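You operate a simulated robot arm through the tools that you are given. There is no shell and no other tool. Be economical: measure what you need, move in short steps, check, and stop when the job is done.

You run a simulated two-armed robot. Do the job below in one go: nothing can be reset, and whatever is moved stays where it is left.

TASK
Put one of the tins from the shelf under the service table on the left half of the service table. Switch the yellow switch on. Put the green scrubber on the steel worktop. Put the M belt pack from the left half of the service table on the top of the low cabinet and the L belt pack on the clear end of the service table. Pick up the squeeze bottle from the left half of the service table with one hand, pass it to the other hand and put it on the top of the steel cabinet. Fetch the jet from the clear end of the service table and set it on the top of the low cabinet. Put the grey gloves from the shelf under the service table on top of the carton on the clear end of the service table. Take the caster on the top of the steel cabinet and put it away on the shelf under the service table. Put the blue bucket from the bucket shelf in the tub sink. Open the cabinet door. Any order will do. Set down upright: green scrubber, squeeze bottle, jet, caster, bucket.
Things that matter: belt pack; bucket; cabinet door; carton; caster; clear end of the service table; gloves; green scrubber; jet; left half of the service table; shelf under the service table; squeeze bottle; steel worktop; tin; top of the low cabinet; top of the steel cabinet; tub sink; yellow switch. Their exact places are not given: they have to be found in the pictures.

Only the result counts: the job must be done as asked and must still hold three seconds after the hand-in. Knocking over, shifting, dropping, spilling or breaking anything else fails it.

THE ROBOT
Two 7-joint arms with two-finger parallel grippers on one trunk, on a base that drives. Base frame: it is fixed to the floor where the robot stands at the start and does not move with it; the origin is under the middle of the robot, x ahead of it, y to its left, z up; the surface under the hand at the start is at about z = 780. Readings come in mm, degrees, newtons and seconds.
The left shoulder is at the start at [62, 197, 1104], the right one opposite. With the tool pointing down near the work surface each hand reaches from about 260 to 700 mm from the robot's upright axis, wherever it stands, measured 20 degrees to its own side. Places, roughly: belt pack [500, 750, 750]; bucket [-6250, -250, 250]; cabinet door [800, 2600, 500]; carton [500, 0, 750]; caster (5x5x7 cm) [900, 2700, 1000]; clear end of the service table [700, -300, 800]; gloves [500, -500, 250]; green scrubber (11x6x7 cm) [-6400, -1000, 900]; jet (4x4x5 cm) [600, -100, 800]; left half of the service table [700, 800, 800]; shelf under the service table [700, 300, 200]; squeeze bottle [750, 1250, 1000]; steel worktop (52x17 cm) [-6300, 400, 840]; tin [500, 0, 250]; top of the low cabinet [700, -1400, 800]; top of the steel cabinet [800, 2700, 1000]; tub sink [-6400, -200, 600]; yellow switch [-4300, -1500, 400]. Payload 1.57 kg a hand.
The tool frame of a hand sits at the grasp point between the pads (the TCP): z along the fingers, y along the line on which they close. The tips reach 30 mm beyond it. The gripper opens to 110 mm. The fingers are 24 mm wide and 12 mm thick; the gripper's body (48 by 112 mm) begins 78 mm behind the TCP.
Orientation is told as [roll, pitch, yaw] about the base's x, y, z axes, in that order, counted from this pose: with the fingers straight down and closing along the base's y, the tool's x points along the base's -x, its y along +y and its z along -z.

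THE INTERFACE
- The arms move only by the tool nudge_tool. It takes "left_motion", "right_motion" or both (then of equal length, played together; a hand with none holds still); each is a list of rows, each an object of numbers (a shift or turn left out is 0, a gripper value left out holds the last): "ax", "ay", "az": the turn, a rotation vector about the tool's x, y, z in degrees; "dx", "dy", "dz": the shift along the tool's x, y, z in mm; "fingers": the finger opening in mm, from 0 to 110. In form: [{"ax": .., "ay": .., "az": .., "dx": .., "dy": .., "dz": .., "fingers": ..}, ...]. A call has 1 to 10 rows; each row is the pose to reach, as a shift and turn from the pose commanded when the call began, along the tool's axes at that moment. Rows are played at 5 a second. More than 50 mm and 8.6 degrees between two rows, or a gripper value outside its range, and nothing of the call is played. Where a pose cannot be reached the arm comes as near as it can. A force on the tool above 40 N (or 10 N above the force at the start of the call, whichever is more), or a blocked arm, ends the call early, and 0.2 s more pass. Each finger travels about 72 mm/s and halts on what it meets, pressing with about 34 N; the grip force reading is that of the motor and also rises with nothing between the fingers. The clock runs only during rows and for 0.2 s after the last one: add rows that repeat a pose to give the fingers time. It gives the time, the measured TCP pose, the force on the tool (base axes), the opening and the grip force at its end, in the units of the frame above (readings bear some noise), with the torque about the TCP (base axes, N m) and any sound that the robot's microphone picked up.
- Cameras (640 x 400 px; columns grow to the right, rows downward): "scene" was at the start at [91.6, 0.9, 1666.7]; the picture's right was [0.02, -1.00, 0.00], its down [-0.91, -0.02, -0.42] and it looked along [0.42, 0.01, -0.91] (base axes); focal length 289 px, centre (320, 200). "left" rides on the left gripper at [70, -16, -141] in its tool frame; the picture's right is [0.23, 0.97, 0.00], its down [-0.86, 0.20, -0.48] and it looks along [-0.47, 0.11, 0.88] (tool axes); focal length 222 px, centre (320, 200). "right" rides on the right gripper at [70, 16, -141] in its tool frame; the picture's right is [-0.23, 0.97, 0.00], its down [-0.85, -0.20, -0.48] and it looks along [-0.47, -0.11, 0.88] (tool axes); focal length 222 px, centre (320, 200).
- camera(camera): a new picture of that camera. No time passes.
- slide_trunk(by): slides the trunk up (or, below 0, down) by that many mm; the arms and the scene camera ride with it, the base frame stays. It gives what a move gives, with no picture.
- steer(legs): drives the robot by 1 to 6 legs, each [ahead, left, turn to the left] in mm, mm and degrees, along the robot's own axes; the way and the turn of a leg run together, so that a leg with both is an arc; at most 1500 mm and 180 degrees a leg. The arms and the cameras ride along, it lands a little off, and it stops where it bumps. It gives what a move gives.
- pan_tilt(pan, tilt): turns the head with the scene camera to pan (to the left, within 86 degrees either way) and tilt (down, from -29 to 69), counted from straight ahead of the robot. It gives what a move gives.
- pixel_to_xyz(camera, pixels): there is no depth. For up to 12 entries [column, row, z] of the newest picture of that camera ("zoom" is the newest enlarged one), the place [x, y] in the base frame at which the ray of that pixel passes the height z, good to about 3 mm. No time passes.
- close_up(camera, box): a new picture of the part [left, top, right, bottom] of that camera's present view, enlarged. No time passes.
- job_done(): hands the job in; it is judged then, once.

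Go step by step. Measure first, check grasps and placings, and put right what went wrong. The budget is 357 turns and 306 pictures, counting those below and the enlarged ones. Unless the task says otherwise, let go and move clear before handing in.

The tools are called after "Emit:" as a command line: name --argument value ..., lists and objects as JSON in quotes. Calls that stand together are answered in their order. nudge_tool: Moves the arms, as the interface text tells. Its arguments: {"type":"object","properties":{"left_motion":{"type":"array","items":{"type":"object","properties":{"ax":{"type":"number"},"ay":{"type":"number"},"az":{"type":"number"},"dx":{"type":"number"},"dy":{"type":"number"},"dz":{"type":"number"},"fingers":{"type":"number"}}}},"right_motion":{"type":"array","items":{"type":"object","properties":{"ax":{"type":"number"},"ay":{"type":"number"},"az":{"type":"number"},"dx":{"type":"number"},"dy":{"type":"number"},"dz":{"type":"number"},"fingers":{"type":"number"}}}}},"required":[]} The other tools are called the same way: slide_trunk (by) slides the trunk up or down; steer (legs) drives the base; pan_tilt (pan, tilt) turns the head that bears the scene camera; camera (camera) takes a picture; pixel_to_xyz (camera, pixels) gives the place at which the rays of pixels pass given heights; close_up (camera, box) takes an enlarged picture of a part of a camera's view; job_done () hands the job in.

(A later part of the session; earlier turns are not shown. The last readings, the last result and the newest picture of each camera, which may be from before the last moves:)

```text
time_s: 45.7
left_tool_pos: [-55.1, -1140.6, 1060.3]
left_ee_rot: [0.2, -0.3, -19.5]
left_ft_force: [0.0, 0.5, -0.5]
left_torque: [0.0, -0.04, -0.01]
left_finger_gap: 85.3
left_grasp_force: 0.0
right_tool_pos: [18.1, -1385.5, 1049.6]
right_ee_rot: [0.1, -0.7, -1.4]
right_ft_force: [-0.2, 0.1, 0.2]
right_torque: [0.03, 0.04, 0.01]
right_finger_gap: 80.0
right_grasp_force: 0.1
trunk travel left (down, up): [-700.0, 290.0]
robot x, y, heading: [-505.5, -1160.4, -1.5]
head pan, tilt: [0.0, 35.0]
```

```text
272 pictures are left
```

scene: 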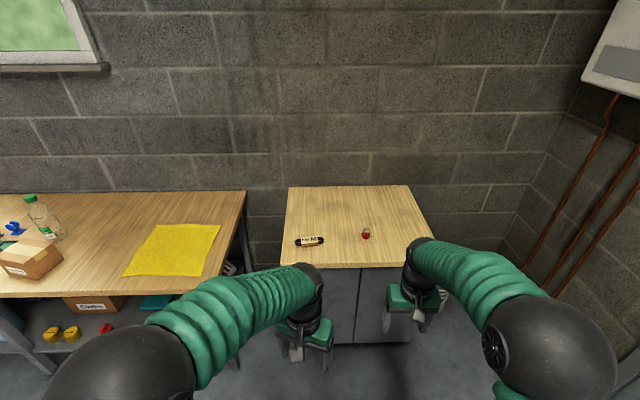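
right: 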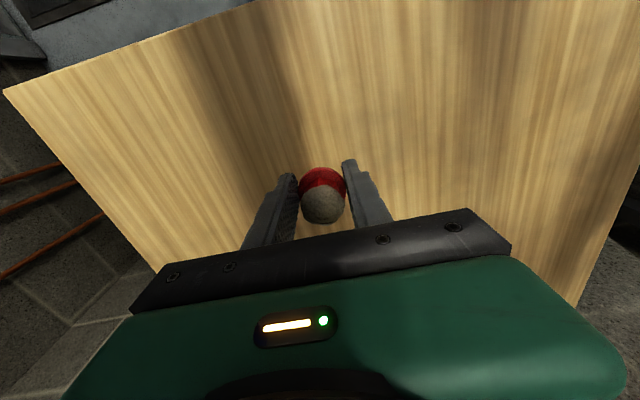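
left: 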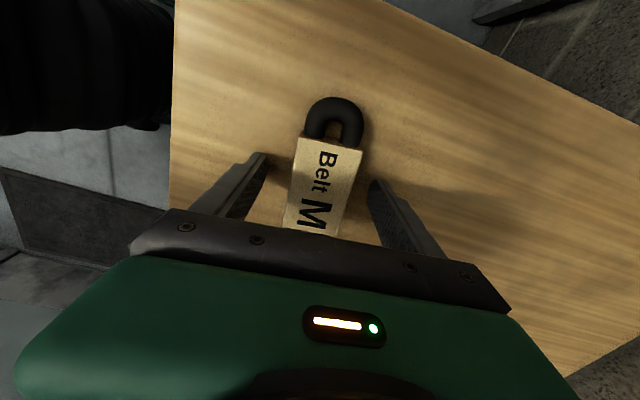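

Driving back was blocked at x≈−505. I'll move forward a bit, turn left 60° and look behind to see what is there.

Emit:
steer --legs '[[60, 0, 0], [0, 300, 0], [0, 0, 60]]'

Emit:
pan_tilt --pan 84 --tilt 30

Emit:
camera --camera "scene"

Emit:
pan_tilt --pan 30 --tilt 25

Emit:
camera --camera "scene"

```text
time_s: 51.0
left_tool_pos: [-229.3, -464.1, 1058.7]
left_ee_rot: [0.0, -0.3, 40.4]
left_ft_force: [-0.4, 0.3, 0.2]
left_torque: [0.01, 0.0, -0.02]
left_finger_gap: 85.0
left_grasp_force: 0.0
right_tool_pos: [18.1, -522.9, 1049.1]
right_ee_rot: [-0.1, -0.6, 58.3]
right_ft_force: [0.4, -0.2, -0.7]
right_torque: [0.03, -0.02, 0.02]
right_finger_gap: 80.1
right_grasp_force: 0.1
trunk travel left (down, up): [-700.0, 290.0]
robot x, y, heading: [-438.8, -864.4, 58.6]
head pan, tilt: [0.0, 35.0]
```

```text
time_s: 52.5
left_tool_pos: [-229.2, -466.4, 1059.4]
left_ee_rot: [0.1, -0.3, 40.3]
left_ft_force: [0.0, 0.3, -0.7]
left_torque: [0.01, -0.01, -0.07]
left_finger_gap: 85.0
left_grasp_force: 0.1
right_tool_pos: [17.2, -525.2, 1049.7]
right_ee_rot: [-0.1, -0.7, 58.4]
right_ft_force: [0.2, 0.0, 0.6]
right_torque: [-0.01, -0.01, -0.04]
right_finger_gap: 80.0
right_grasp_force: 0.1
trunk travel left (down, up): [-700.0, 290.0]
robot x, y, heading: [-437.6, -867.0, 58.5]
head pan, tilt: [84.0, 30.0]
```

```text
271 pictures are left
```

scene: 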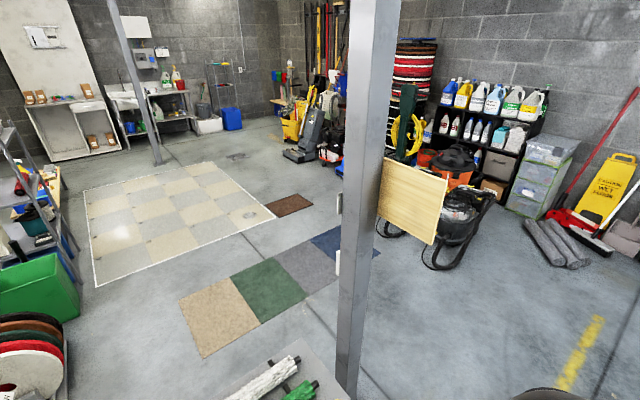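

```text
time_s: 53.8
left_tool_pos: [-229.0, -465.6, 1059.9]
left_ee_rot: [0.0, -0.3, 40.5]
left_ft_force: [-0.6, -1.1, -0.2]
left_torque: [0.01, 0.0, 0.01]
left_finger_gap: 84.8
left_grasp_force: 0.1
right_tool_pos: [18.4, -525.3, 1048.4]
right_ee_rot: [-0.1, -0.6, 58.4]
right_ft_force: [-0.2, 0.2, 0.1]
right_torque: [-0.03, -0.05, 0.0]
right_finger_gap: 80.0
right_grasp_force: 0.0
trunk travel left (down, up): [-700.0, 290.0]
robot x, y, heading: [-434.7, -864.8, 58.2]
head pan, tilt: [30.0, 25.0]
```

```text
270 pictures are left
```

scene: 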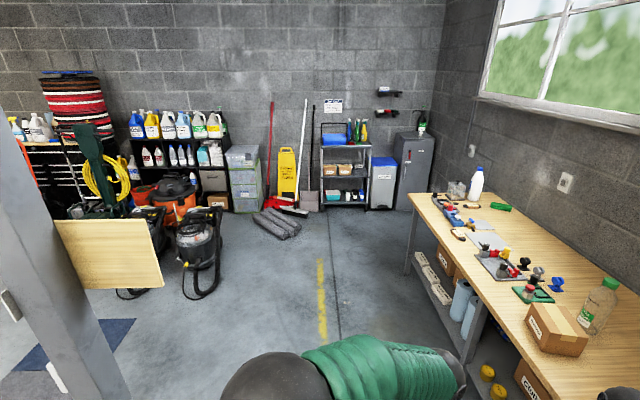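

Now turn back to face the table at y≈−480 and lower the trunk to look at the shelf.

Emit:
steer --legs '[[0, 0, -58.5], [0, 450, 0]]'

Emit:
slide_trunk --by -400

Emit:
slide_trunk --by -150

Emit:
pan_tilt --pan 0 --tilt 35

Emit:
camera --camera "scene"

```text
time_s: 59.1
left_tool_pos: [15.0, -396.4, 1059.8]
left_ee_rot: [0.4, -0.2, -18.2]
left_ft_force: [-0.5, -0.6, 0.1]
left_torque: [0.05, 0.01, -0.04]
left_finger_gap: 84.9
left_grasp_force: 0.0
right_tool_pos: [93.0, -638.6, 1047.5]
right_ee_rot: [0.4, -0.7, -0.3]
right_ft_force: [0.0, -1.4, 0.1]
right_torque: [0.05, -0.01, -0.01]
right_finger_gap: 80.0
right_grasp_force: 0.0
trunk travel left (down, up): [-700.0, 290.0]
robot x, y, heading: [-436.1, -422.8, -0.1]
head pan, tilt: [30.0, 25.0]
```

```text
time_s: 62.9
left_tool_pos: [11.9, -390.1, 660.6]
left_ee_rot: [0.1, -0.5, -18.2]
left_ft_force: [-0.2, 0.1, -0.2]
left_torque: [-0.01, -0.03, 0.0]
left_finger_gap: 85.0
left_grasp_force: 0.0
right_tool_pos: [90.6, -631.7, 650.3]
right_ee_rot: [-0.1, -0.8, -0.2]
right_ft_force: [-0.7, -0.3, -0.6]
right_torque: [0.05, 0.02, -0.02]
right_finger_gap: 79.7
right_grasp_force: 0.1
trunk travel left (down, up): [-300.0, 690.0]
robot x, y, heading: [-437.7, -420.2, -0.4]
head pan, tilt: [30.0, 25.0]
```

```text
time_s: 64.7
left_tool_pos: [11.7, -390.0, 510.6]
left_ee_rot: [0.2, -0.4, -18.1]
left_ft_force: [1.1, -0.5, 0.1]
left_torque: [0.02, -0.02, -0.03]
left_finger_gap: 85.1
left_grasp_force: 0.0
right_tool_pos: [90.3, -630.9, 498.4]
right_ee_rot: [-0.1, -0.8, -0.2]
right_ft_force: [0.6, -1.1, -1.0]
right_torque: [0.01, 0.02, -0.01]
right_finger_gap: 80.2
right_grasp_force: 0.0
trunk travel left (down, up): [-150.0, 840.0]
robot x, y, heading: [-431.5, -420.3, -0.3]
head pan, tilt: [30.0, 25.0]
```

```text
time_s: 65.6
left_tool_pos: [11.8, -390.1, 510.5]
left_ee_rot: [0.1, -0.4, -18.2]
left_ft_force: [-0.2, 0.5, 0.3]
left_torque: [-0.01, -0.01, 0.01]
left_finger_gap: 85.1
left_grasp_force: 0.0
right_tool_pos: [90.8, -632.7, 499.7]
right_ee_rot: [-0.1, -0.9, -0.2]
right_ft_force: [0.0, -0.2, 0.2]
right_torque: [0.0, 0.02, -0.03]
right_finger_gap: 80.2
right_grasp_force: 0.0
trunk travel left (down, up): [-150.0, 840.0]
robot x, y, heading: [-432.5, -419.2, -0.4]
head pan, tilt: [0.0, 35.0]
```

```text
269 pictures are left
```

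scene: 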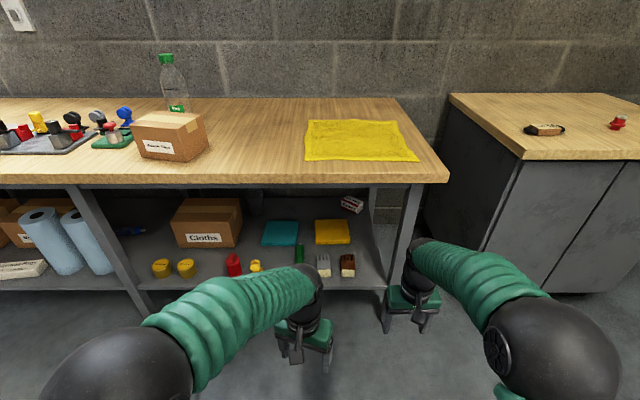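

Emit:
close_up --camera "scene" --box '[130, 190, 370, 290]'

Emit:
pixel_to_xyz --camera "scene" --pixels '[[323, 276, 230], [323, 258, 250], [233, 276, 230], [347, 265, 240], [255, 268, 240], [270, 290, 220], [185, 275, 230], [160, 275, 230]]'

```text
2.67 times, centred on (250, 240) of scene
```

zoom: 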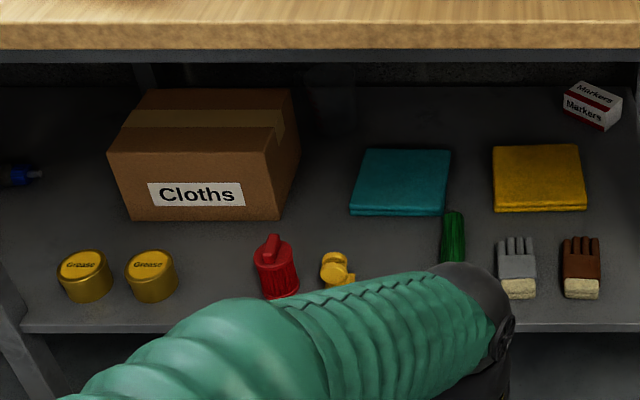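

```text
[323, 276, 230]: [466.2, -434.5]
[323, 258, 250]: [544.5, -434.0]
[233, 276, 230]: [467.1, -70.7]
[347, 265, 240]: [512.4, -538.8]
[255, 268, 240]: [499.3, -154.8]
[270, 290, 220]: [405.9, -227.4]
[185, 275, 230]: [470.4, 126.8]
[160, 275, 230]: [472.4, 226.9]
```

Gloves (grey) at scene (323,265), grease tins at (160,272),(187,272). Take a right-hand view to triangulate shelf height.

Emit:
camera --camera "right"

```text
267 pictures are left
```

right: 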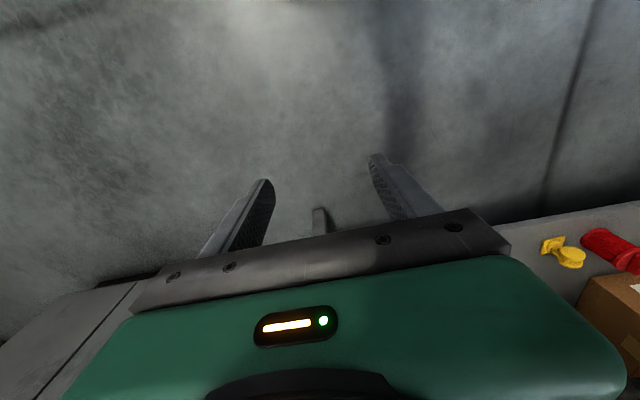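

Emit:
pixel_to_xyz --camera "right" --pixels '[[565, 265, 200], [565, 265, 230], [565, 265, 260], [610, 206, 180], [610, 206, 210], [610, 206, 240]]'

Emit:
pixel_to_xyz --camera "scene" --pixels '[[258, 271, 200], [258, 271, 230], [258, 271, 260], [340, 289, 180], [340, 289, 210], [340, 289, 240]]'

```text
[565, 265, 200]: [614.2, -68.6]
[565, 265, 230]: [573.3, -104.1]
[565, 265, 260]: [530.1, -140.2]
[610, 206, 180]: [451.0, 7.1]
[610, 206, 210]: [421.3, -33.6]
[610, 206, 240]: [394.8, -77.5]
```

```text
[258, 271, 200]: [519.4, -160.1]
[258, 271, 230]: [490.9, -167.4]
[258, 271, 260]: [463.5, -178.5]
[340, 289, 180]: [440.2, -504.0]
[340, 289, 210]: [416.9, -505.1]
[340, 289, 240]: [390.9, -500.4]
```

Slide the trunk down by 150 for a better parallax.

Emit:
slide_trunk --by -150

Emit:
close_up --camera "scene" --box '[130, 120, 450, 320]'

```text
time_s: 67.3
left_tool_pos: [10.5, -389.3, 359.4]
left_ee_rot: [0.1, -0.3, -18.2]
left_ft_force: [0.3, 0.1, 0.0]
left_torque: [0.03, 0.02, 0.02]
left_finger_gap: 84.9
left_grasp_force: 0.1
right_tool_pos: [90.0, -631.2, 350.2]
right_ee_rot: [0.0, -0.7, -0.2]
right_ft_force: [-0.1, 0.7, 0.9]
right_torque: [0.01, 0.01, -0.01]
right_finger_gap: 80.1
right_grasp_force: 0.1
trunk travel left (down, up): [0.0, 990.0]
robot x, y, heading: [-433.2, -421.3, -0.2]
head pan, tilt: [0.0, 35.0]
```

```text
2.00 times, centred on (290, 220) of scene
```

zoom: 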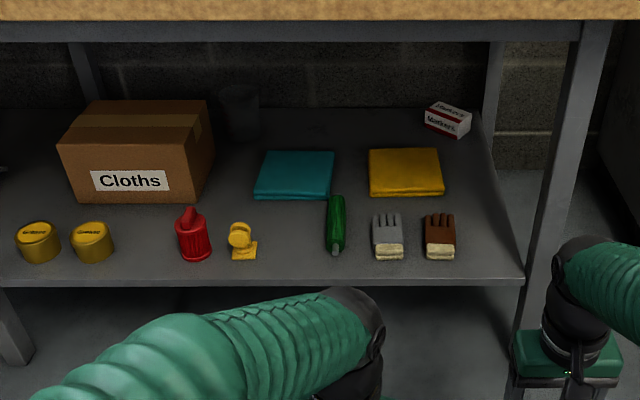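

Emit:
pixel_to_xyz --camera "zoom" --pixels '[[389, 258, 200], [389, 258, 230], [389, 258, 260], [386, 214, 230], [386, 214, 250], [374, 250, 230], [404, 250, 230], [92, 262, 230], [92, 228, 290], [38, 262, 230], [385, 287, 220]]'

```text
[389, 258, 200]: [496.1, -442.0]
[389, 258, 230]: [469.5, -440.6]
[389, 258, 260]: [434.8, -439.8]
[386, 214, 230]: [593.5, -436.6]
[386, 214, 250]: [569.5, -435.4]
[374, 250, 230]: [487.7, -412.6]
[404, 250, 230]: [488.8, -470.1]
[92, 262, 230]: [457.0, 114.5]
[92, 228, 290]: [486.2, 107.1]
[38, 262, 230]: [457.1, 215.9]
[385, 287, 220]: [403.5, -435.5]
```

Shelf ≈ z 235–250; grey gloves centred about (525,−440). Tuck the left arm back, pitch the right hand 45° forward.

Emit:
nudge_tool --left_motion '[{"dx": 30, "dy": 26, "az": -3}, {"dx": 60, "dy": 52, "az": -6}, {"dx": 90, "dy": 78, "az": -9}, {"dx": 120, "dy": 104, "az": -12}, {"dx": 150, "dy": 130, "az": -15}, {"dx": 180, "dy": 158, "az": -18}, {"dx": 208, "dy": 184, "az": -18}]' --right_motion '[{"ay": -7}, {"ay": -14}, {"ay": -21}, {"ay": -28}, {"ay": -35}, {"ay": -41}, {"ay": -45}]'

Emit:
camera --camera "scene"

```text
time_s: 69.0
left_tool_pos: [-130.0, -149.1, 358.2]
left_ee_rot: [-0.1, -0.4, -0.2]
left_ft_force: [0.0, -0.1, -0.4]
left_torque: [0.0, -0.01, 0.04]
left_finger_gap: 84.9
left_grasp_force: 0.0
right_tool_pos: [90.4, -630.7, 350.3]
right_ee_rot: [-0.2, -45.9, 0.0]
right_ft_force: [0.0, -0.1, -0.5]
right_torque: [-0.01, -0.02, 0.02]
right_finger_gap: 79.9
right_grasp_force: 0.1
trunk travel left (down, up): [0.0, 990.0]
robot x, y, heading: [-435.8, -423.1, 0.1]
head pan, tilt: [0.0, 35.0]
```

```text
265 pictures are left
```

scene: 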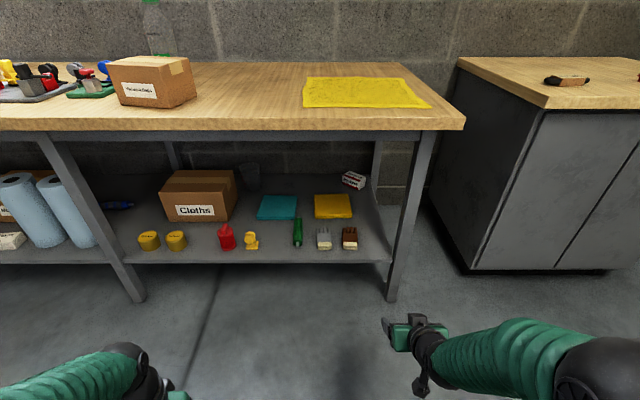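

Drive left 185 then ahead 320, so the right hand enters in front of the gloves.

Emit:
steer --legs '[[0, 188, 0], [300, 0, 0]]'

Emit:
camera --camera "right"

Emit:
camera --camera "scene"

```text
time_s: 72.1
left_tool_pos: [167.5, 41.0, 359.0]
left_ee_rot: [-0.2, -0.4, -0.1]
left_ft_force: [0.5, -0.6, -1.0]
left_torque: [-0.01, 0.01, 0.0]
left_finger_gap: 85.1
left_grasp_force: 0.1
right_tool_pos: [386.3, -439.9, 350.8]
right_ee_rot: [-0.3, -45.8, -0.1]
right_ft_force: [0.0, -0.5, 0.4]
right_torque: [0.02, -0.01, -0.02]
right_finger_gap: 80.1
right_grasp_force: 0.0
trunk travel left (down, up): [0.0, 990.0]
robot x, y, heading: [-139.2, -231.0, -0.1]
head pan, tilt: [0.0, 35.0]
```

```text
264 pictures are left
```

right: 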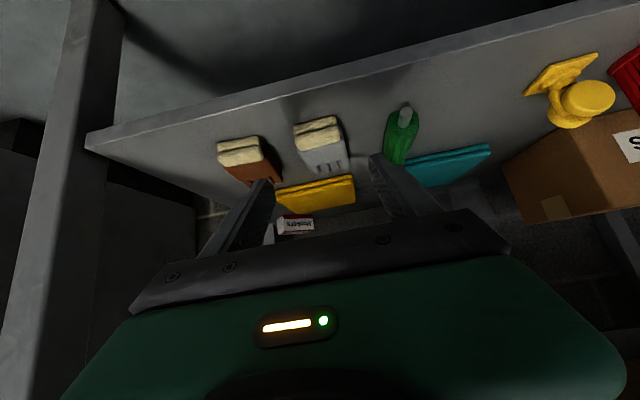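

```text
263 pictures are left
```

scene: 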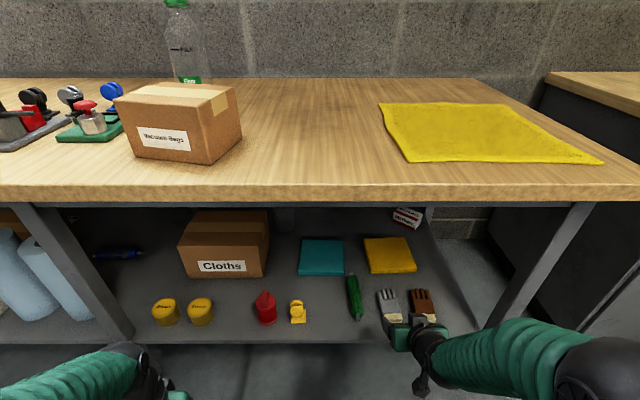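

Emit:
close_up --camera "right" --box '[200, 90, 440, 240]'

Emit:
close_up --camera "scene" --box '[340, 260, 460, 335]'

```text
2.67 times, centred on (320, 165) of right
```

zoom: 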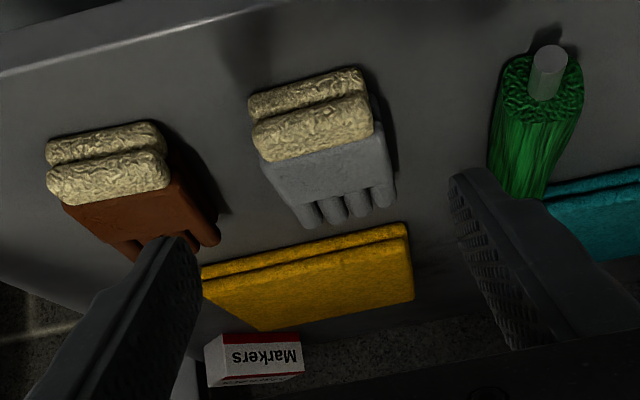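

```text
5.33 times, centred on (400, 298) of scene
```

zoom: 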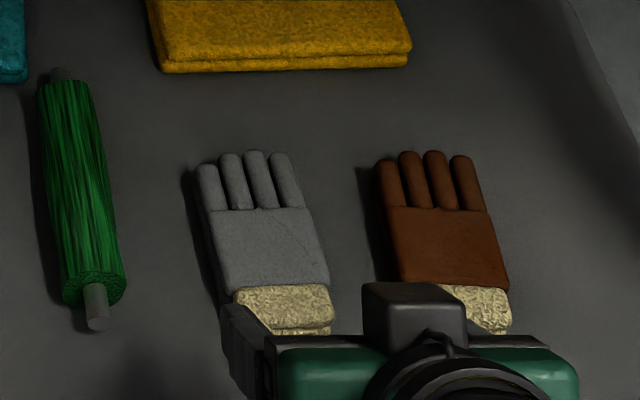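

Emit:
pixel_to_xyz --camera "zoom" --pixels '[[237, 290, 230], [237, 290, 260], [237, 290, 290], [330, 285, 260], [330, 285, 290], [195, 168, 260], [287, 152, 260]]'

Emit:
pixel_to_xyz --camera "right" --pixels '[[340, 139, 230], [340, 139, 260], [340, 139, 290], [298, 151, 260], [298, 151, 290], [339, 172, 260], [315, 175, 260]]'

```text
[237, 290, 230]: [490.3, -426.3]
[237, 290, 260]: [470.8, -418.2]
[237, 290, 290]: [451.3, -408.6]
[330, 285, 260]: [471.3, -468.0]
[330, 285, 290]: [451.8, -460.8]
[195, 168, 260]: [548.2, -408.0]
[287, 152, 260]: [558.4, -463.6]
```

```text
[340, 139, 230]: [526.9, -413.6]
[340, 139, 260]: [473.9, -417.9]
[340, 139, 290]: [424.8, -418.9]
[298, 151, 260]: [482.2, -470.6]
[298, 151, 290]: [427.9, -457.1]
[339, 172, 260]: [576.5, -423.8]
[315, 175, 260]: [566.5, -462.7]
```

Glove top ≈ z 265, shelf ≈ 225; palm centre ≈ (495,−441). Advance along the finger direction, check at 95 mm.

Emit:
nudge_tool --right_motion '[{"dz": 30, "fingers": 76}, {"dz": 60}, {"dz": 90}, {"dz": 95}]'

Emit:
camera --camera "right"

```text
time_s: 73.1
left_tool_pos: [167.0, 40.6, 359.7]
left_ee_rot: [0.0, -0.3, -0.3]
left_ft_force: [-0.7, 0.8, -0.7]
left_torque: [0.0, 0.03, -0.01]
left_finger_gap: 84.8
left_grasp_force: 0.0
right_tool_pos: [455.5, -438.7, 284.0]
right_ee_rot: [-0.3, -45.8, 0.0]
right_ft_force: [-0.8, -0.8, -0.3]
right_torque: [0.03, 0.0, 0.01]
right_finger_gap: 76.1
right_grasp_force: 0.1
trunk travel left (down, up): [0.0, 990.0]
robot x, y, heading: [-139.9, -228.9, -0.2]
head pan, tilt: [0.0, 35.0]
```

```text
260 pictures are left
```

right: 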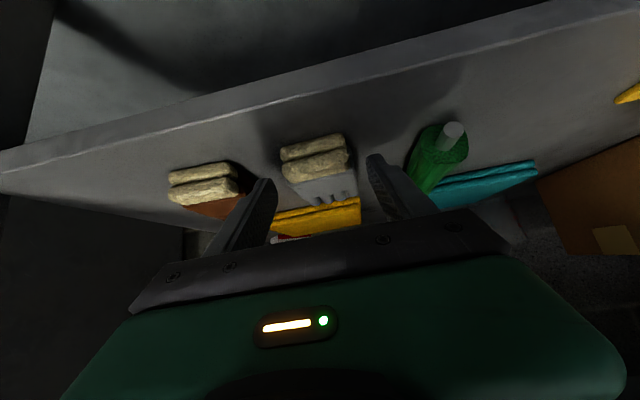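

Glove sits centered between fingers. Advance and close.

Emit:
nudge_tool --right_motion '[{"dz": 20}, {"dz": 35}, {"dz": 41}, {"dz": 41, "fingers": 10}, {"dz": 41, "fingers": 10}, {"dz": 41, "fingers": 10}, {"dz": 41, "fingers": 10}]'

Emit:
close_up --camera "right" --box '[200, 90, 440, 240]'

```text
time_s: 73.8
left_tool_pos: [165.7, 40.8, 361.5]
left_ee_rot: [-0.2, -0.8, -0.2]
left_ft_force: [0.5, 0.1, 0.6]
left_torque: [0.0, 0.0, 0.0]
left_finger_gap: 85.0
left_grasp_force: 0.1
right_tool_pos: [479.9, -441.8, 269.6]
right_ee_rot: [-0.3, -46.7, 0.2]
right_ft_force: [-31.3, -0.7, 41.2]
right_torque: [1.56, 0.34, 1.34]
right_finger_gap: 74.8
right_grasp_force: 0.1
trunk travel left (down, up): [0.0, 990.0]
robot x, y, heading: [-140.8, -230.7, -0.5]
head pan, tilt: [0.0, 35.0]
stopped in row 3 (right hand): the force on the tool passed its limit at 141 N (the readings are from after the stop); the commanded pose is now the measured one
```

```text
2.67 times, centred on (320, 165) of right
```

zoom: 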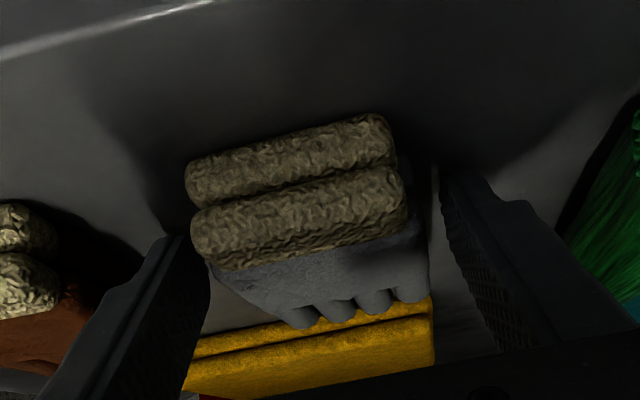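

Tips touched the shelf (≈238). Lift 3 mm, shift forward 12 mm, and close.

Emit:
nudge_tool --right_motion '[{"dx": -4, "dz": -4}, {"dx": -8, "dz": 2}, {"dx": -11, "dz": 6}, {"dx": -11, "dz": 6, "fingers": 10}, {"dx": -11, "dz": 6, "fingers": 10}, {"dx": -11, "dz": 6, "fingers": 10}, {"dx": -11, "dz": 6, "fingers": 10}]'

Emit:
close_up --camera "right" --box '[200, 90, 440, 240]'

```text
time_s: 75.4
left_tool_pos: [165.7, 40.9, 358.6]
left_ee_rot: [-0.2, -0.6, -0.2]
left_ft_force: [-0.1, -0.2, -1.2]
left_torque: [0.02, 0.0, -0.01]
left_finger_gap: 84.9
left_grasp_force: 0.1
right_tool_pos: [493.5, -440.1, 267.9]
right_ee_rot: [-0.2, -46.4, 0.1]
right_ft_force: [-0.9, 13.7, 20.1]
right_torque: [1.13, -0.29, 0.25]
right_finger_gap: 59.6
right_grasp_force: 33.8
trunk travel left (down, up): [0.0, 990.0]
robot x, y, heading: [-140.0, -227.4, 0.0]
head pan, tilt: [0.0, 35.0]
```

```text
2.67 times, centred on (320, 165) of right
```

zoom: 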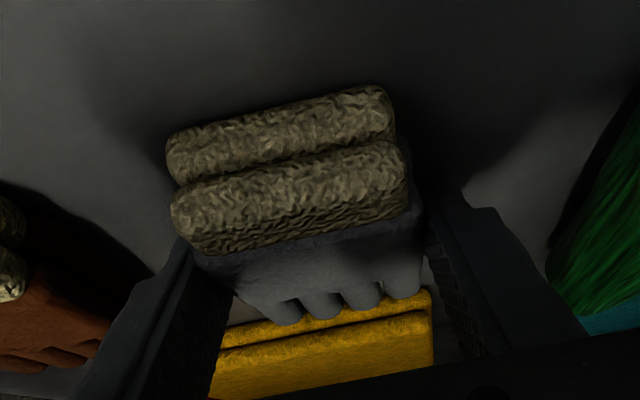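

Gripped (59.6 mm). Lift vertically 80 mm and view.

Emit:
nudge_tool --right_motion '[{"dx": -14, "dz": -14}, {"dx": -28, "dz": -28}, {"dx": -43, "dz": -42}, {"dx": -57, "dz": -56}]'

Emit:
camera --camera "right"

```text
time_s: 76.4
left_tool_pos: [167.5, 41.3, 358.4]
left_ee_rot: [-0.1, -0.3, -0.2]
left_ft_force: [-0.5, -0.2, -0.3]
left_torque: [0.01, 0.01, -0.01]
left_finger_gap: 84.9
left_grasp_force: 0.0
right_tool_pos: [491.0, -441.3, 344.7]
right_ee_rot: [-0.1, -46.1, 0.0]
right_ft_force: [-0.3, 0.6, -1.3]
right_torque: [-0.01, 0.02, 0.01]
right_finger_gap: 59.4
right_grasp_force: 34.5
trunk travel left (down, up): [0.0, 990.0]
robot x, y, heading: [-137.2, -230.4, -0.0]
head pan, tilt: [0.0, 35.0]
```

```text
257 pictures are left
```

right: 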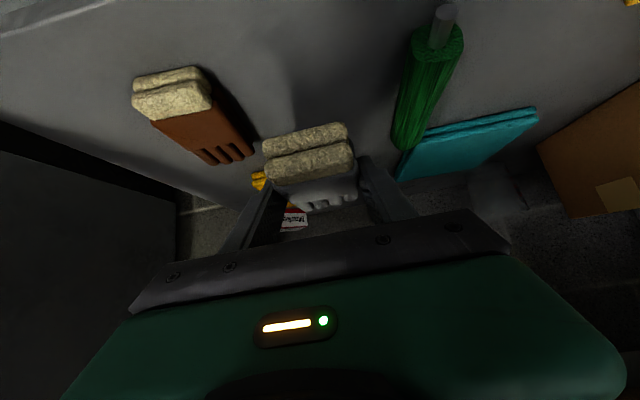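

Glove held. Back out 250 mm, raise/retract the right hand, pitch the left hand for the tin.

Emit:
steer --legs '[[-250, 0, 0]]'

Emit:
nudge_tool --left_motion '[{"ay": -7.5}, {"ay": -15}, {"ay": -22.5}, {"ay": -30}, {"ay": -37.5}, {"ay": -45}]' --right_motion '[{"dx": 3, "dz": -40}, {"dx": 6, "dz": -80}, {"dx": 9, "dz": -120}, {"dx": 9, "dz": -150}, {"dx": 9, "dz": -170}, {"dx": 9, "dz": -170}]'

Emit:
pan_tilt --pan 20 --tilt 35

Emit:
camera --camera "scene"

```text
time_s: 78.2
left_tool_pos: [-81.5, 39.8, 358.9]
left_ee_rot: [-0.1, -0.4, -0.5]
left_ft_force: [-0.2, 0.2, -1.0]
left_torque: [-0.03, 0.01, 0.01]
left_finger_gap: 84.9
left_grasp_force: 0.2
right_tool_pos: [240.0, -442.5, 345.0]
right_ee_rot: [-0.1, -46.1, -0.3]
right_ft_force: [0.3, 0.3, 0.0]
right_torque: [-0.01, 0.04, 0.0]
right_finger_gap: 59.1
right_grasp_force: 34.0
trunk travel left (down, up): [0.0, 990.0]
robot x, y, heading: [-388.6, -231.4, -0.5]
head pan, tilt: [0.0, 35.0]
```

```text
time_s: 79.6
left_tool_pos: [11.7, 137.6, 394.1]
left_ee_rot: [-0.4, -45.3, -0.5]
left_ft_force: [-0.2, -0.3, 1.5]
left_torque: [0.0, 0.01, -0.01]
left_finger_gap: 85.1
left_grasp_force: 0.1
left hand out of reach, approached as far as the arm can: row 2, 3, 4, 5, 6
right_tool_pos: [114.5, -441.1, 453.7]
right_ee_rot: [-0.2, -46.3, -0.1]
right_ft_force: [-0.2, -0.6, 0.2]
right_torque: [-0.01, 0.01, 0.02]
right_finger_gap: 59.5
right_grasp_force: 33.3
right hand out of reach, approached as far as the arm can: row 5, 6
trunk travel left (down, up): [0.0, 990.0]
robot x, y, heading: [-387.3, -230.1, -0.6]
head pan, tilt: [0.0, 35.0]
```

```text
time_s: 80.5
left_tool_pos: [10.8, 136.7, 392.6]
left_ee_rot: [-0.4, -45.2, -0.3]
left_ft_force: [-0.9, 0.3, 0.1]
left_torque: [0.0, 0.01, 0.01]
left_finger_gap: 84.9
left_grasp_force: 0.0
right_tool_pos: [115.6, -442.0, 454.9]
right_ee_rot: [-0.1, -46.1, -0.1]
right_ft_force: [0.6, -0.1, -1.4]
right_torque: [0.03, 0.03, -0.01]
right_finger_gap: 59.3
right_grasp_force: 33.7
trunk travel left (down, up): [0.0, 990.0]
robot x, y, heading: [-391.9, -228.7, -0.6]
head pan, tilt: [20.0, 35.0]
```

```text
256 pictures are left
```

scene: 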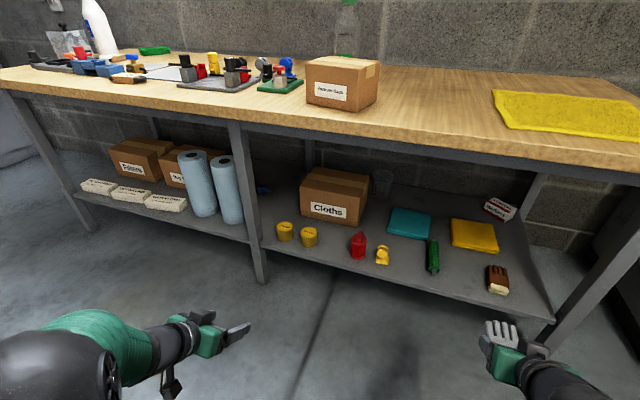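

Emit:
close_up --camera "scene" --box '[240, 190, 400, 290]'

Emit:
pixel_to_xyz --camera "scene" --pixels '[[309, 246, 240], [300, 236, 270], [317, 240, 270], [286, 241, 240], [309, 230, 295], [262, 280, 0], [262, 250, 240]]'

```text
4.00 times, centred on (320, 240) of scene
```

zoom: 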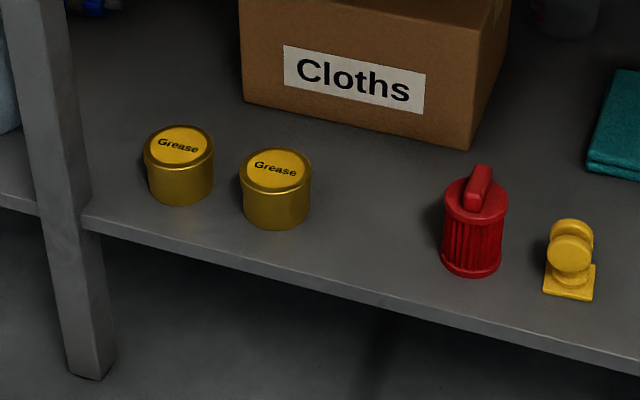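

```text
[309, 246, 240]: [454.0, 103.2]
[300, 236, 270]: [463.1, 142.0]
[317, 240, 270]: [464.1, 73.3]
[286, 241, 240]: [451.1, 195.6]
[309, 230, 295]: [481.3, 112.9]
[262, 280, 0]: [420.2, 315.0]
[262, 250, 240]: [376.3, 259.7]
```

Tin centre ≈ (487,108), ⌀≈70. Shift left hand 155 mm right, then drive left 130, ahead 250.

Emit:
nudge_tool --left_motion '[{"dy": -40, "fingers": 84}, {"dy": -80}, {"dy": -120}, {"dy": -158}]'

Emit:
steer --legs '[[0, 130, 0.5], [260, 0, 0]]'

Emit:
camera --camera "left"

Emit:
camera --camera "scene"

```text
time_s: 81.5
left_tool_pos: [71.3, -8.8, 427.3]
left_ee_rot: [0.0, -45.3, -0.6]
left_ft_force: [-0.1, -0.1, -0.3]
left_torque: [0.0, 0.0, 0.03]
left_finger_gap: 83.9
left_grasp_force: 0.0
left hand out of reach, approached as far as the arm can: row 1, 2, 3, 4
right_tool_pos: [114.7, -441.9, 453.7]
right_ee_rot: [0.0, -46.2, -0.2]
right_ft_force: [-0.4, 0.2, -1.4]
right_torque: [0.01, -0.02, -0.01]
right_finger_gap: 59.5
right_grasp_force: 34.6
trunk travel left (down, up): [0.0, 990.0]
robot x, y, heading: [-390.8, -228.1, -0.2]
head pan, tilt: [20.0, 35.0]
```

```text
time_s: 84.2
left_tool_pos: [332.7, 123.8, 426.7]
left_ee_rot: [-0.1, -45.4, -0.4]
left_ft_force: [0.7, -0.3, -0.1]
left_torque: [-0.02, -0.02, -0.01]
left_finger_gap: 84.2
left_grasp_force: 0.1
right_tool_pos: [377.0, -311.3, 453.5]
right_ee_rot: [-0.1, -46.1, -0.1]
right_ft_force: [-0.5, -0.5, -1.0]
right_torque: [-0.01, -0.04, -0.01]
right_finger_gap: 59.4
right_grasp_force: 33.8
trunk travel left (down, up): [0.0, 990.0]
robot x, y, heading: [-129.4, -96.9, -0.3]
head pan, tilt: [20.0, 35.0]
```

```text
254 pictures are left
```

left: 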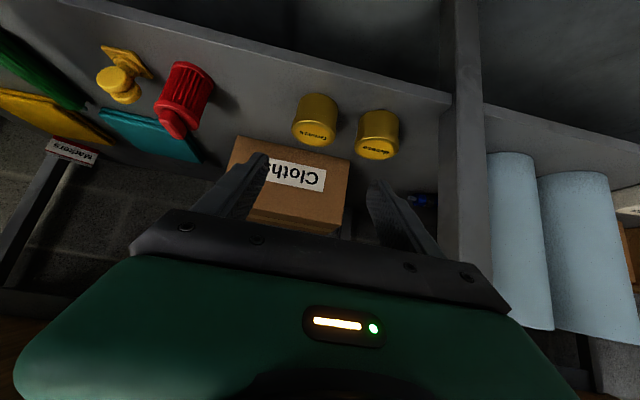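

```text
253 pictures are left
```

scene: 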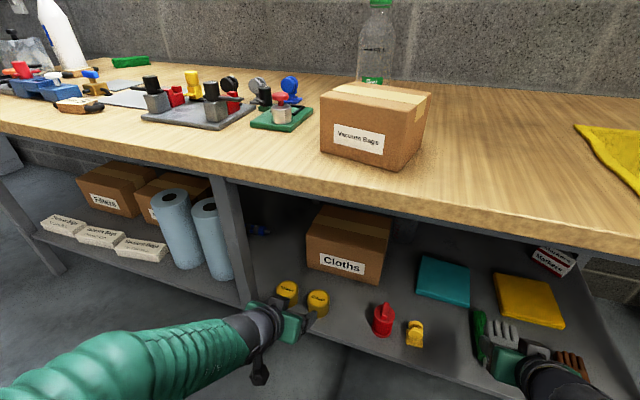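

Emit:
pixel_to_xyz --camera "left" --pixels '[[315, 134, 295], [293, 132, 290], [337, 138, 290], [316, 100, 250], [376, 148, 295], [357, 145, 290]]'

Emit:
pixel_to_xyz --camera "scene" --pixels '[[318, 297, 295], [306, 298, 290], [330, 301, 290], [287, 288, 295]]'

```text
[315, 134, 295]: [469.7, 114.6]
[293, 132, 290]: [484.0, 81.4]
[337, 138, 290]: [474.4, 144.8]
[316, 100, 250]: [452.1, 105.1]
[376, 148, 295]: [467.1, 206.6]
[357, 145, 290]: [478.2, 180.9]
```

```text
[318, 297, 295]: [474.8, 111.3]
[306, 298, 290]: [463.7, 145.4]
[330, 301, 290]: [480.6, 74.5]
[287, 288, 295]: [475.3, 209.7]
```

Tin at (474,112), gap to neighbour 30 mm. Approach along the finger axis to dz=150, check.

Emit:
nudge_tool --left_motion '[{"dx": 4, "dy": -5, "dz": 40, "fingers": 86}, {"dx": 8, "dy": -10, "dz": 80}, {"dx": 11, "dy": -13, "dz": 120}, {"dx": 13, "dy": -13, "dz": 150}]'

Emit:
camera --camera "left"

```text
time_s: 85.2
left_tool_pos: [429.9, 109.6, 311.2]
left_ee_rot: [-0.1, -45.5, -0.3]
left_ft_force: [-0.5, -0.3, -0.7]
left_torque: [0.02, 0.02, -0.02]
left_finger_gap: 86.0
left_grasp_force: 0.0
right_tool_pos: [377.4, -310.2, 454.3]
right_ee_rot: [0.0, -46.2, 0.0]
right_ft_force: [-0.1, -0.4, -0.7]
right_torque: [0.01, 0.01, 0.03]
right_finger_gap: 59.3
right_grasp_force: 34.5
trunk travel left (down, up): [0.0, 990.0]
robot x, y, heading: [-124.5, -99.9, -0.4]
head pan, tilt: [20.0, 35.0]
```

```text
252 pictures are left
```

left: 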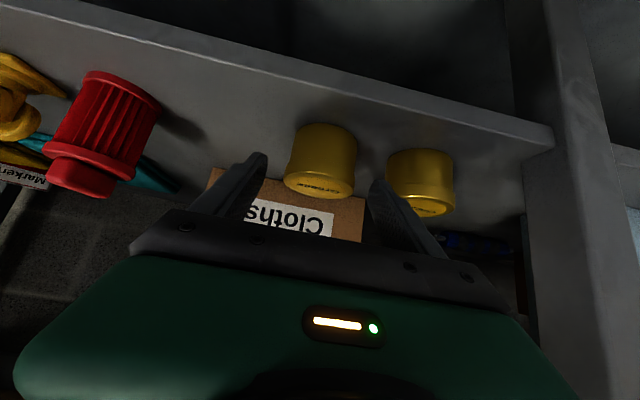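

Centered. Final advance 50 mm and close.

Emit:
nudge_tool --left_motion '[{"dz": 25, "dy": 1}, {"dz": 42, "dy": 2}, {"dz": 50, "dy": 2}, {"dz": 50, "dy": 2, "fingers": 10}, {"dz": 50, "dy": 2, "fingers": 10}, {"dz": 50, "dy": 2, "fingers": 10}]'

Emit:
camera --camera "left"

```text
time_s: 86.6
left_tool_pos: [468.7, 118.5, 288.2]
left_ee_rot: [-0.9, -46.5, 1.1]
left_ft_force: [-3.7, -6.6, 26.7]
left_torque: [-0.3, 0.18, 0.01]
left_finger_gap: 66.9
left_grasp_force: 34.0
right_tool_pos: [375.7, -311.1, 455.3]
right_ee_rot: [0.1, -46.4, -0.2]
right_ft_force: [-0.6, 0.0, -0.6]
right_torque: [0.0, 0.0, 0.02]
right_finger_gap: 59.6
right_grasp_force: 34.3
trunk travel left (down, up): [0.0, 990.0]
robot x, y, heading: [-127.4, -98.3, -0.3]
head pan, tilt: [20.0, 35.0]
```

```text
251 pictures are left
```

left: 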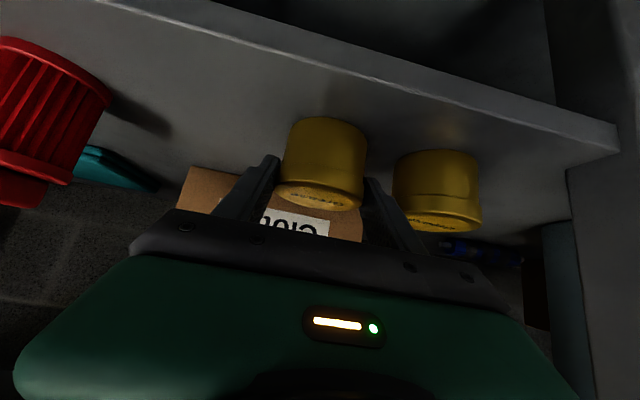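

Gripped at 66.9 mm. Lift vertically slightly and check.

Emit:
nudge_tool --left_motion '[{"dx": -10, "dz": -10}, {"dx": -25, "dz": -25}, {"dx": -43, "dz": -42}, {"dx": -60, "dz": -60}]'

Emit:
camera --camera "left"

Emit:
camera --camera "scene"

```text
time_s: 87.8
left_tool_pos: [457.6, 184.8, 359.5]
left_ee_rot: [1.0, -44.9, 6.3]
left_ft_force: [0.5, 0.4, -1.1]
left_torque: [0.0, 0.01, -0.01]
left_finger_gap: 66.5
left_grasp_force: 33.6
right_tool_pos: [376.9, -310.5, 454.9]
right_ee_rot: [-0.1, -46.3, 0.0]
right_ft_force: [-0.3, -0.4, -1.5]
right_torque: [0.01, 0.0, 0.02]
right_finger_gap: 59.6
right_grasp_force: 33.5
trunk travel left (down, up): [0.0, 990.0]
robot x, y, heading: [-125.7, -97.5, -0.6]
head pan, tilt: [20.0, 35.0]
stopped in row 4 (left hand): the arm was blocked; the commanded pose is now the measured one
```

```text
250 pictures are left
```

left: 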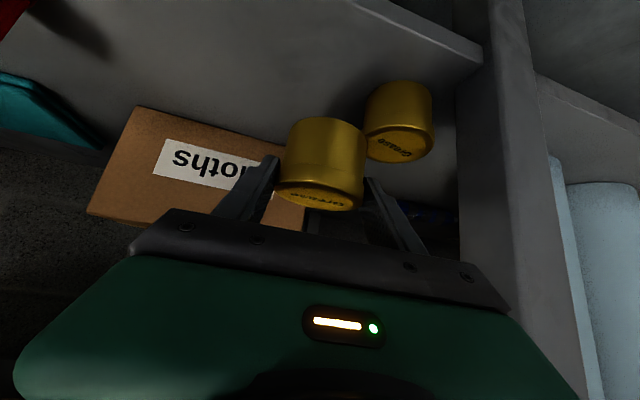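

```text
249 pictures are left
```

scene: 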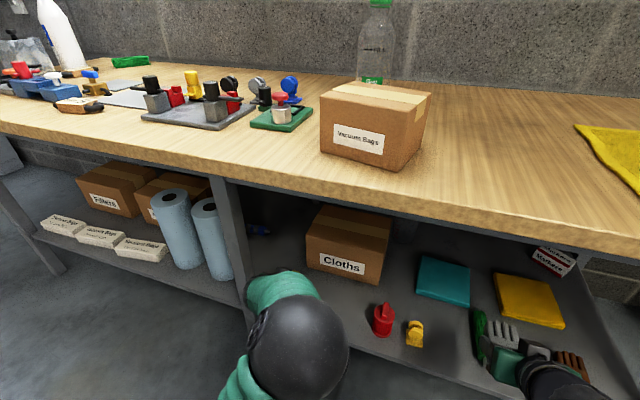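

Tin held, but the elbow popped and the arm is against the table leg. Strafe right 50 mm with the whole robot, then back out.

Emit:
steer --legs '[[0, -60, 0], [-280, 0, 0]]'

Emit:
camera --camera "left"

Emit:
camera --camera "scene"

```text
time_s: 90.3
left_tool_pos: [177.4, 125.0, 360.5]
left_ee_rot: [0.6, -45.0, 6.7]
left_ft_force: [0.4, -0.1, -1.4]
left_torque: [0.02, 0.02, 0.04]
left_finger_gap: 66.8
left_grasp_force: 33.8
right_tool_pos: [99.5, -367.9, 454.9]
right_ee_rot: [-0.1, -46.3, 0.1]
right_ft_force: [-0.6, -1.0, -1.2]
right_torque: [0.01, 0.04, -0.02]
right_finger_gap: 59.1
right_grasp_force: 33.6
trunk travel left (down, up): [0.0, 990.0]
robot x, y, heading: [-405.0, -157.1, -0.0]
head pan, tilt: [20.0, 35.0]
```

```text
248 pictures are left
```

left: 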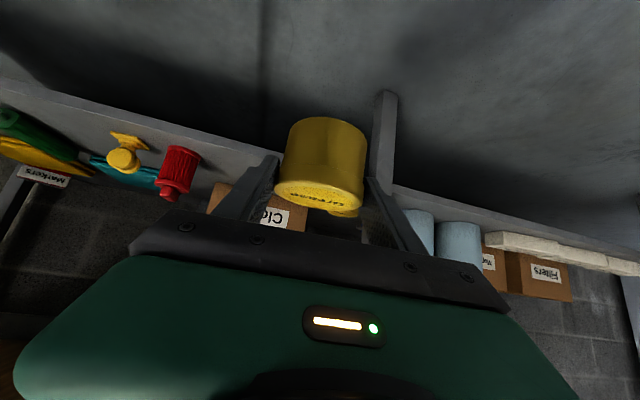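

```text
247 pictures are left
```

scene: 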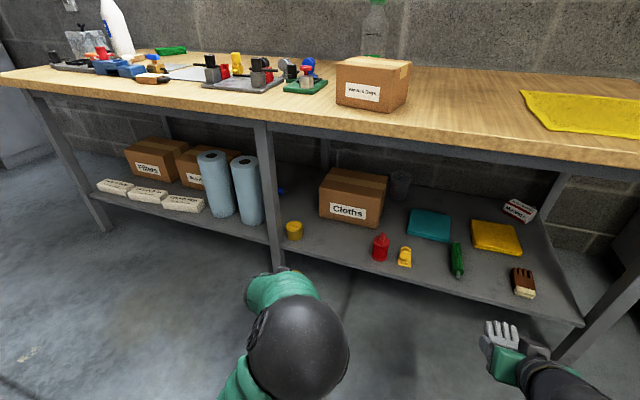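

Both items held, the other tin is undisturbed at (295,230). Raise the trunk to table working height.

Emit:
slide_trunk --by 400

Emit:
slide_trunk --by 300

Emit:
pan_tilt --pan 0 --tilt 45

Emit:
camera --camera "scene"

```text
time_s: 94.2
left_tool_pos: [176.0, 127.4, 760.9]
left_ee_rot: [0.7, -45.0, 6.8]
left_ft_force: [0.0, -0.3, -2.5]
left_torque: [0.0, 0.04, -0.02]
left_finger_gap: 66.7
left_grasp_force: 33.9
right_tool_pos: [99.7, -368.7, 855.4]
right_ee_rot: [0.0, -46.3, 0.1]
right_ft_force: [0.7, -0.2, -1.6]
right_torque: [0.03, -0.01, -0.01]
right_finger_gap: 59.3
right_grasp_force: 34.1
trunk travel left (down, up): [-400.0, 590.0]
robot x, y, heading: [-407.9, -159.4, -0.3]
head pan, tilt: [20.0, 35.0]
```

```text
time_s: 97.2
left_tool_pos: [177.9, 127.5, 1061.4]
left_ee_rot: [0.7, -45.1, 6.9]
left_ft_force: [0.1, 0.2, -1.3]
left_torque: [0.0, 0.0, 0.04]
left_finger_gap: 66.8
left_grasp_force: 33.8
right_tool_pos: [100.0, -368.6, 1155.6]
right_ee_rot: [-0.1, -46.3, 0.0]
right_ft_force: [0.7, 0.1, -1.4]
right_torque: [-0.01, -0.03, 0.02]
right_finger_gap: 59.2
right_grasp_force: 33.6
trunk travel left (down, up): [-700.0, 290.0]
robot x, y, heading: [-407.8, -160.3, -0.2]
head pan, tilt: [20.0, 35.0]
```

```text
time_s: 98.0
left_tool_pos: [177.4, 127.7, 1060.3]
left_ee_rot: [0.6, -45.2, 6.9]
left_ft_force: [-0.2, 0.1, -2.2]
left_torque: [0.0, 0.01, 0.02]
left_finger_gap: 66.8
left_grasp_force: 33.6
right_tool_pos: [98.8, -367.7, 1155.1]
right_ee_rot: [-0.2, -46.3, 0.1]
right_ft_force: [0.6, 0.0, -1.1]
right_torque: [-0.01, 0.01, -0.02]
right_finger_gap: 59.2
right_grasp_force: 34.1
trunk travel left (down, up): [-700.0, 290.0]
robot x, y, heading: [-406.1, -160.6, -0.2]
head pan, tilt: [0.0, 45.0]
```

```text
246 pictures are left
```

scene: 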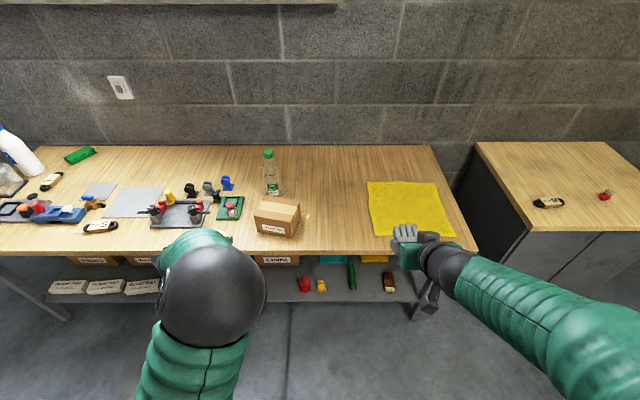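

Drive to place the gloves: left 355, ahead 330 (right hand stays at z 1155).

Emit:
steer --legs '[[0, 355, 0], [330, 0, 0.2]]'

Emit:
pan_tilt --pan -10 --tilt 60

Emit:
camera --camera "scene"

Emit:
camera --camera "right"

```text
time_s: 102.1
left_tool_pos: [509.3, 492.7, 1061.3]
left_ee_rot: [0.4, -45.2, 7.4]
left_ft_force: [0.6, -0.2, -2.0]
left_torque: [0.03, 0.01, 0.0]
left_finger_gap: 67.1
left_grasp_force: 34.6
right_tool_pos: [436.2, -1.0, 1156.1]
right_ee_rot: [0.0, -46.5, 0.7]
right_ft_force: [1.1, 0.3, -1.0]
right_torque: [-0.01, 0.03, 0.0]
right_finger_gap: 59.4
right_grasp_force: 34.0
trunk travel left (down, up): [-700.0, 290.0]
robot x, y, heading: [-70.4, 203.8, 0.5]
head pan, tilt: [0.0, 45.0]
```

```text
time_s: 102.9
left_tool_pos: [511.1, 494.3, 1062.0]
left_ee_rot: [0.5, -45.2, 7.6]
left_ft_force: [0.2, -0.6, -1.7]
left_torque: [0.03, 0.02, -0.02]
left_finger_gap: 66.7
left_grasp_force: 34.0
right_tool_pos: [437.7, -1.7, 1154.7]
right_ee_rot: [0.0, -46.3, 0.6]
right_ft_force: [-0.1, 0.6, -1.0]
right_torque: [0.01, 0.01, -0.02]
right_finger_gap: 59.6
right_grasp_force: 34.4
trunk travel left (down, up): [-700.0, 290.0]
robot x, y, heading: [-65.8, 203.9, 0.4]
head pan, tilt: [-10.0, 60.0]
```

```text
245 pictures are left
```

scene: 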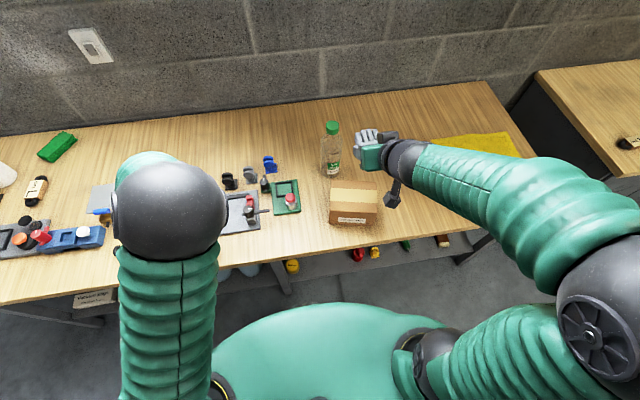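

```text
244 pictures are left
```

right: 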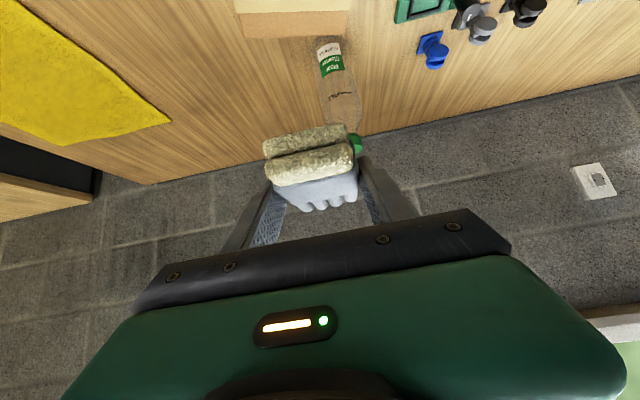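

Emit:
close_up --camera "scene" --box '[300, 120, 420, 240]'

```text
3.33 times, centred on (360, 180) of scene
```

zoom: 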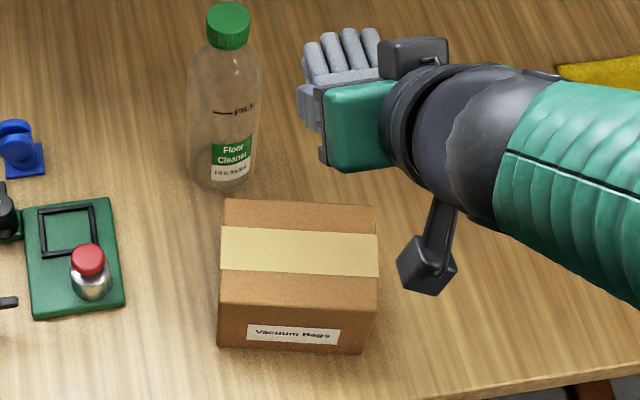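

Emit:
pixel_to_xyz --camera "zoom" --pixels '[[217, 346, 780], [220, 303, 850], [220, 303, 870], [220, 303, 890], [367, 353, 780], [375, 312, 850], [375, 312, 880], [226, 199, 860], [375, 205, 860], [220, 303, 860], [375, 312, 860]]'

```text
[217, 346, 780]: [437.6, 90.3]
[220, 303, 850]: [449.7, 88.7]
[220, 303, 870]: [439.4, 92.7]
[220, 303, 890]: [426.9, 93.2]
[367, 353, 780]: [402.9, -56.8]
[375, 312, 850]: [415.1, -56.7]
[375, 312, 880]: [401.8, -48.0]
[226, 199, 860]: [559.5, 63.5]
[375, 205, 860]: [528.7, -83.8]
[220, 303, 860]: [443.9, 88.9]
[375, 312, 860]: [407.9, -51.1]
```

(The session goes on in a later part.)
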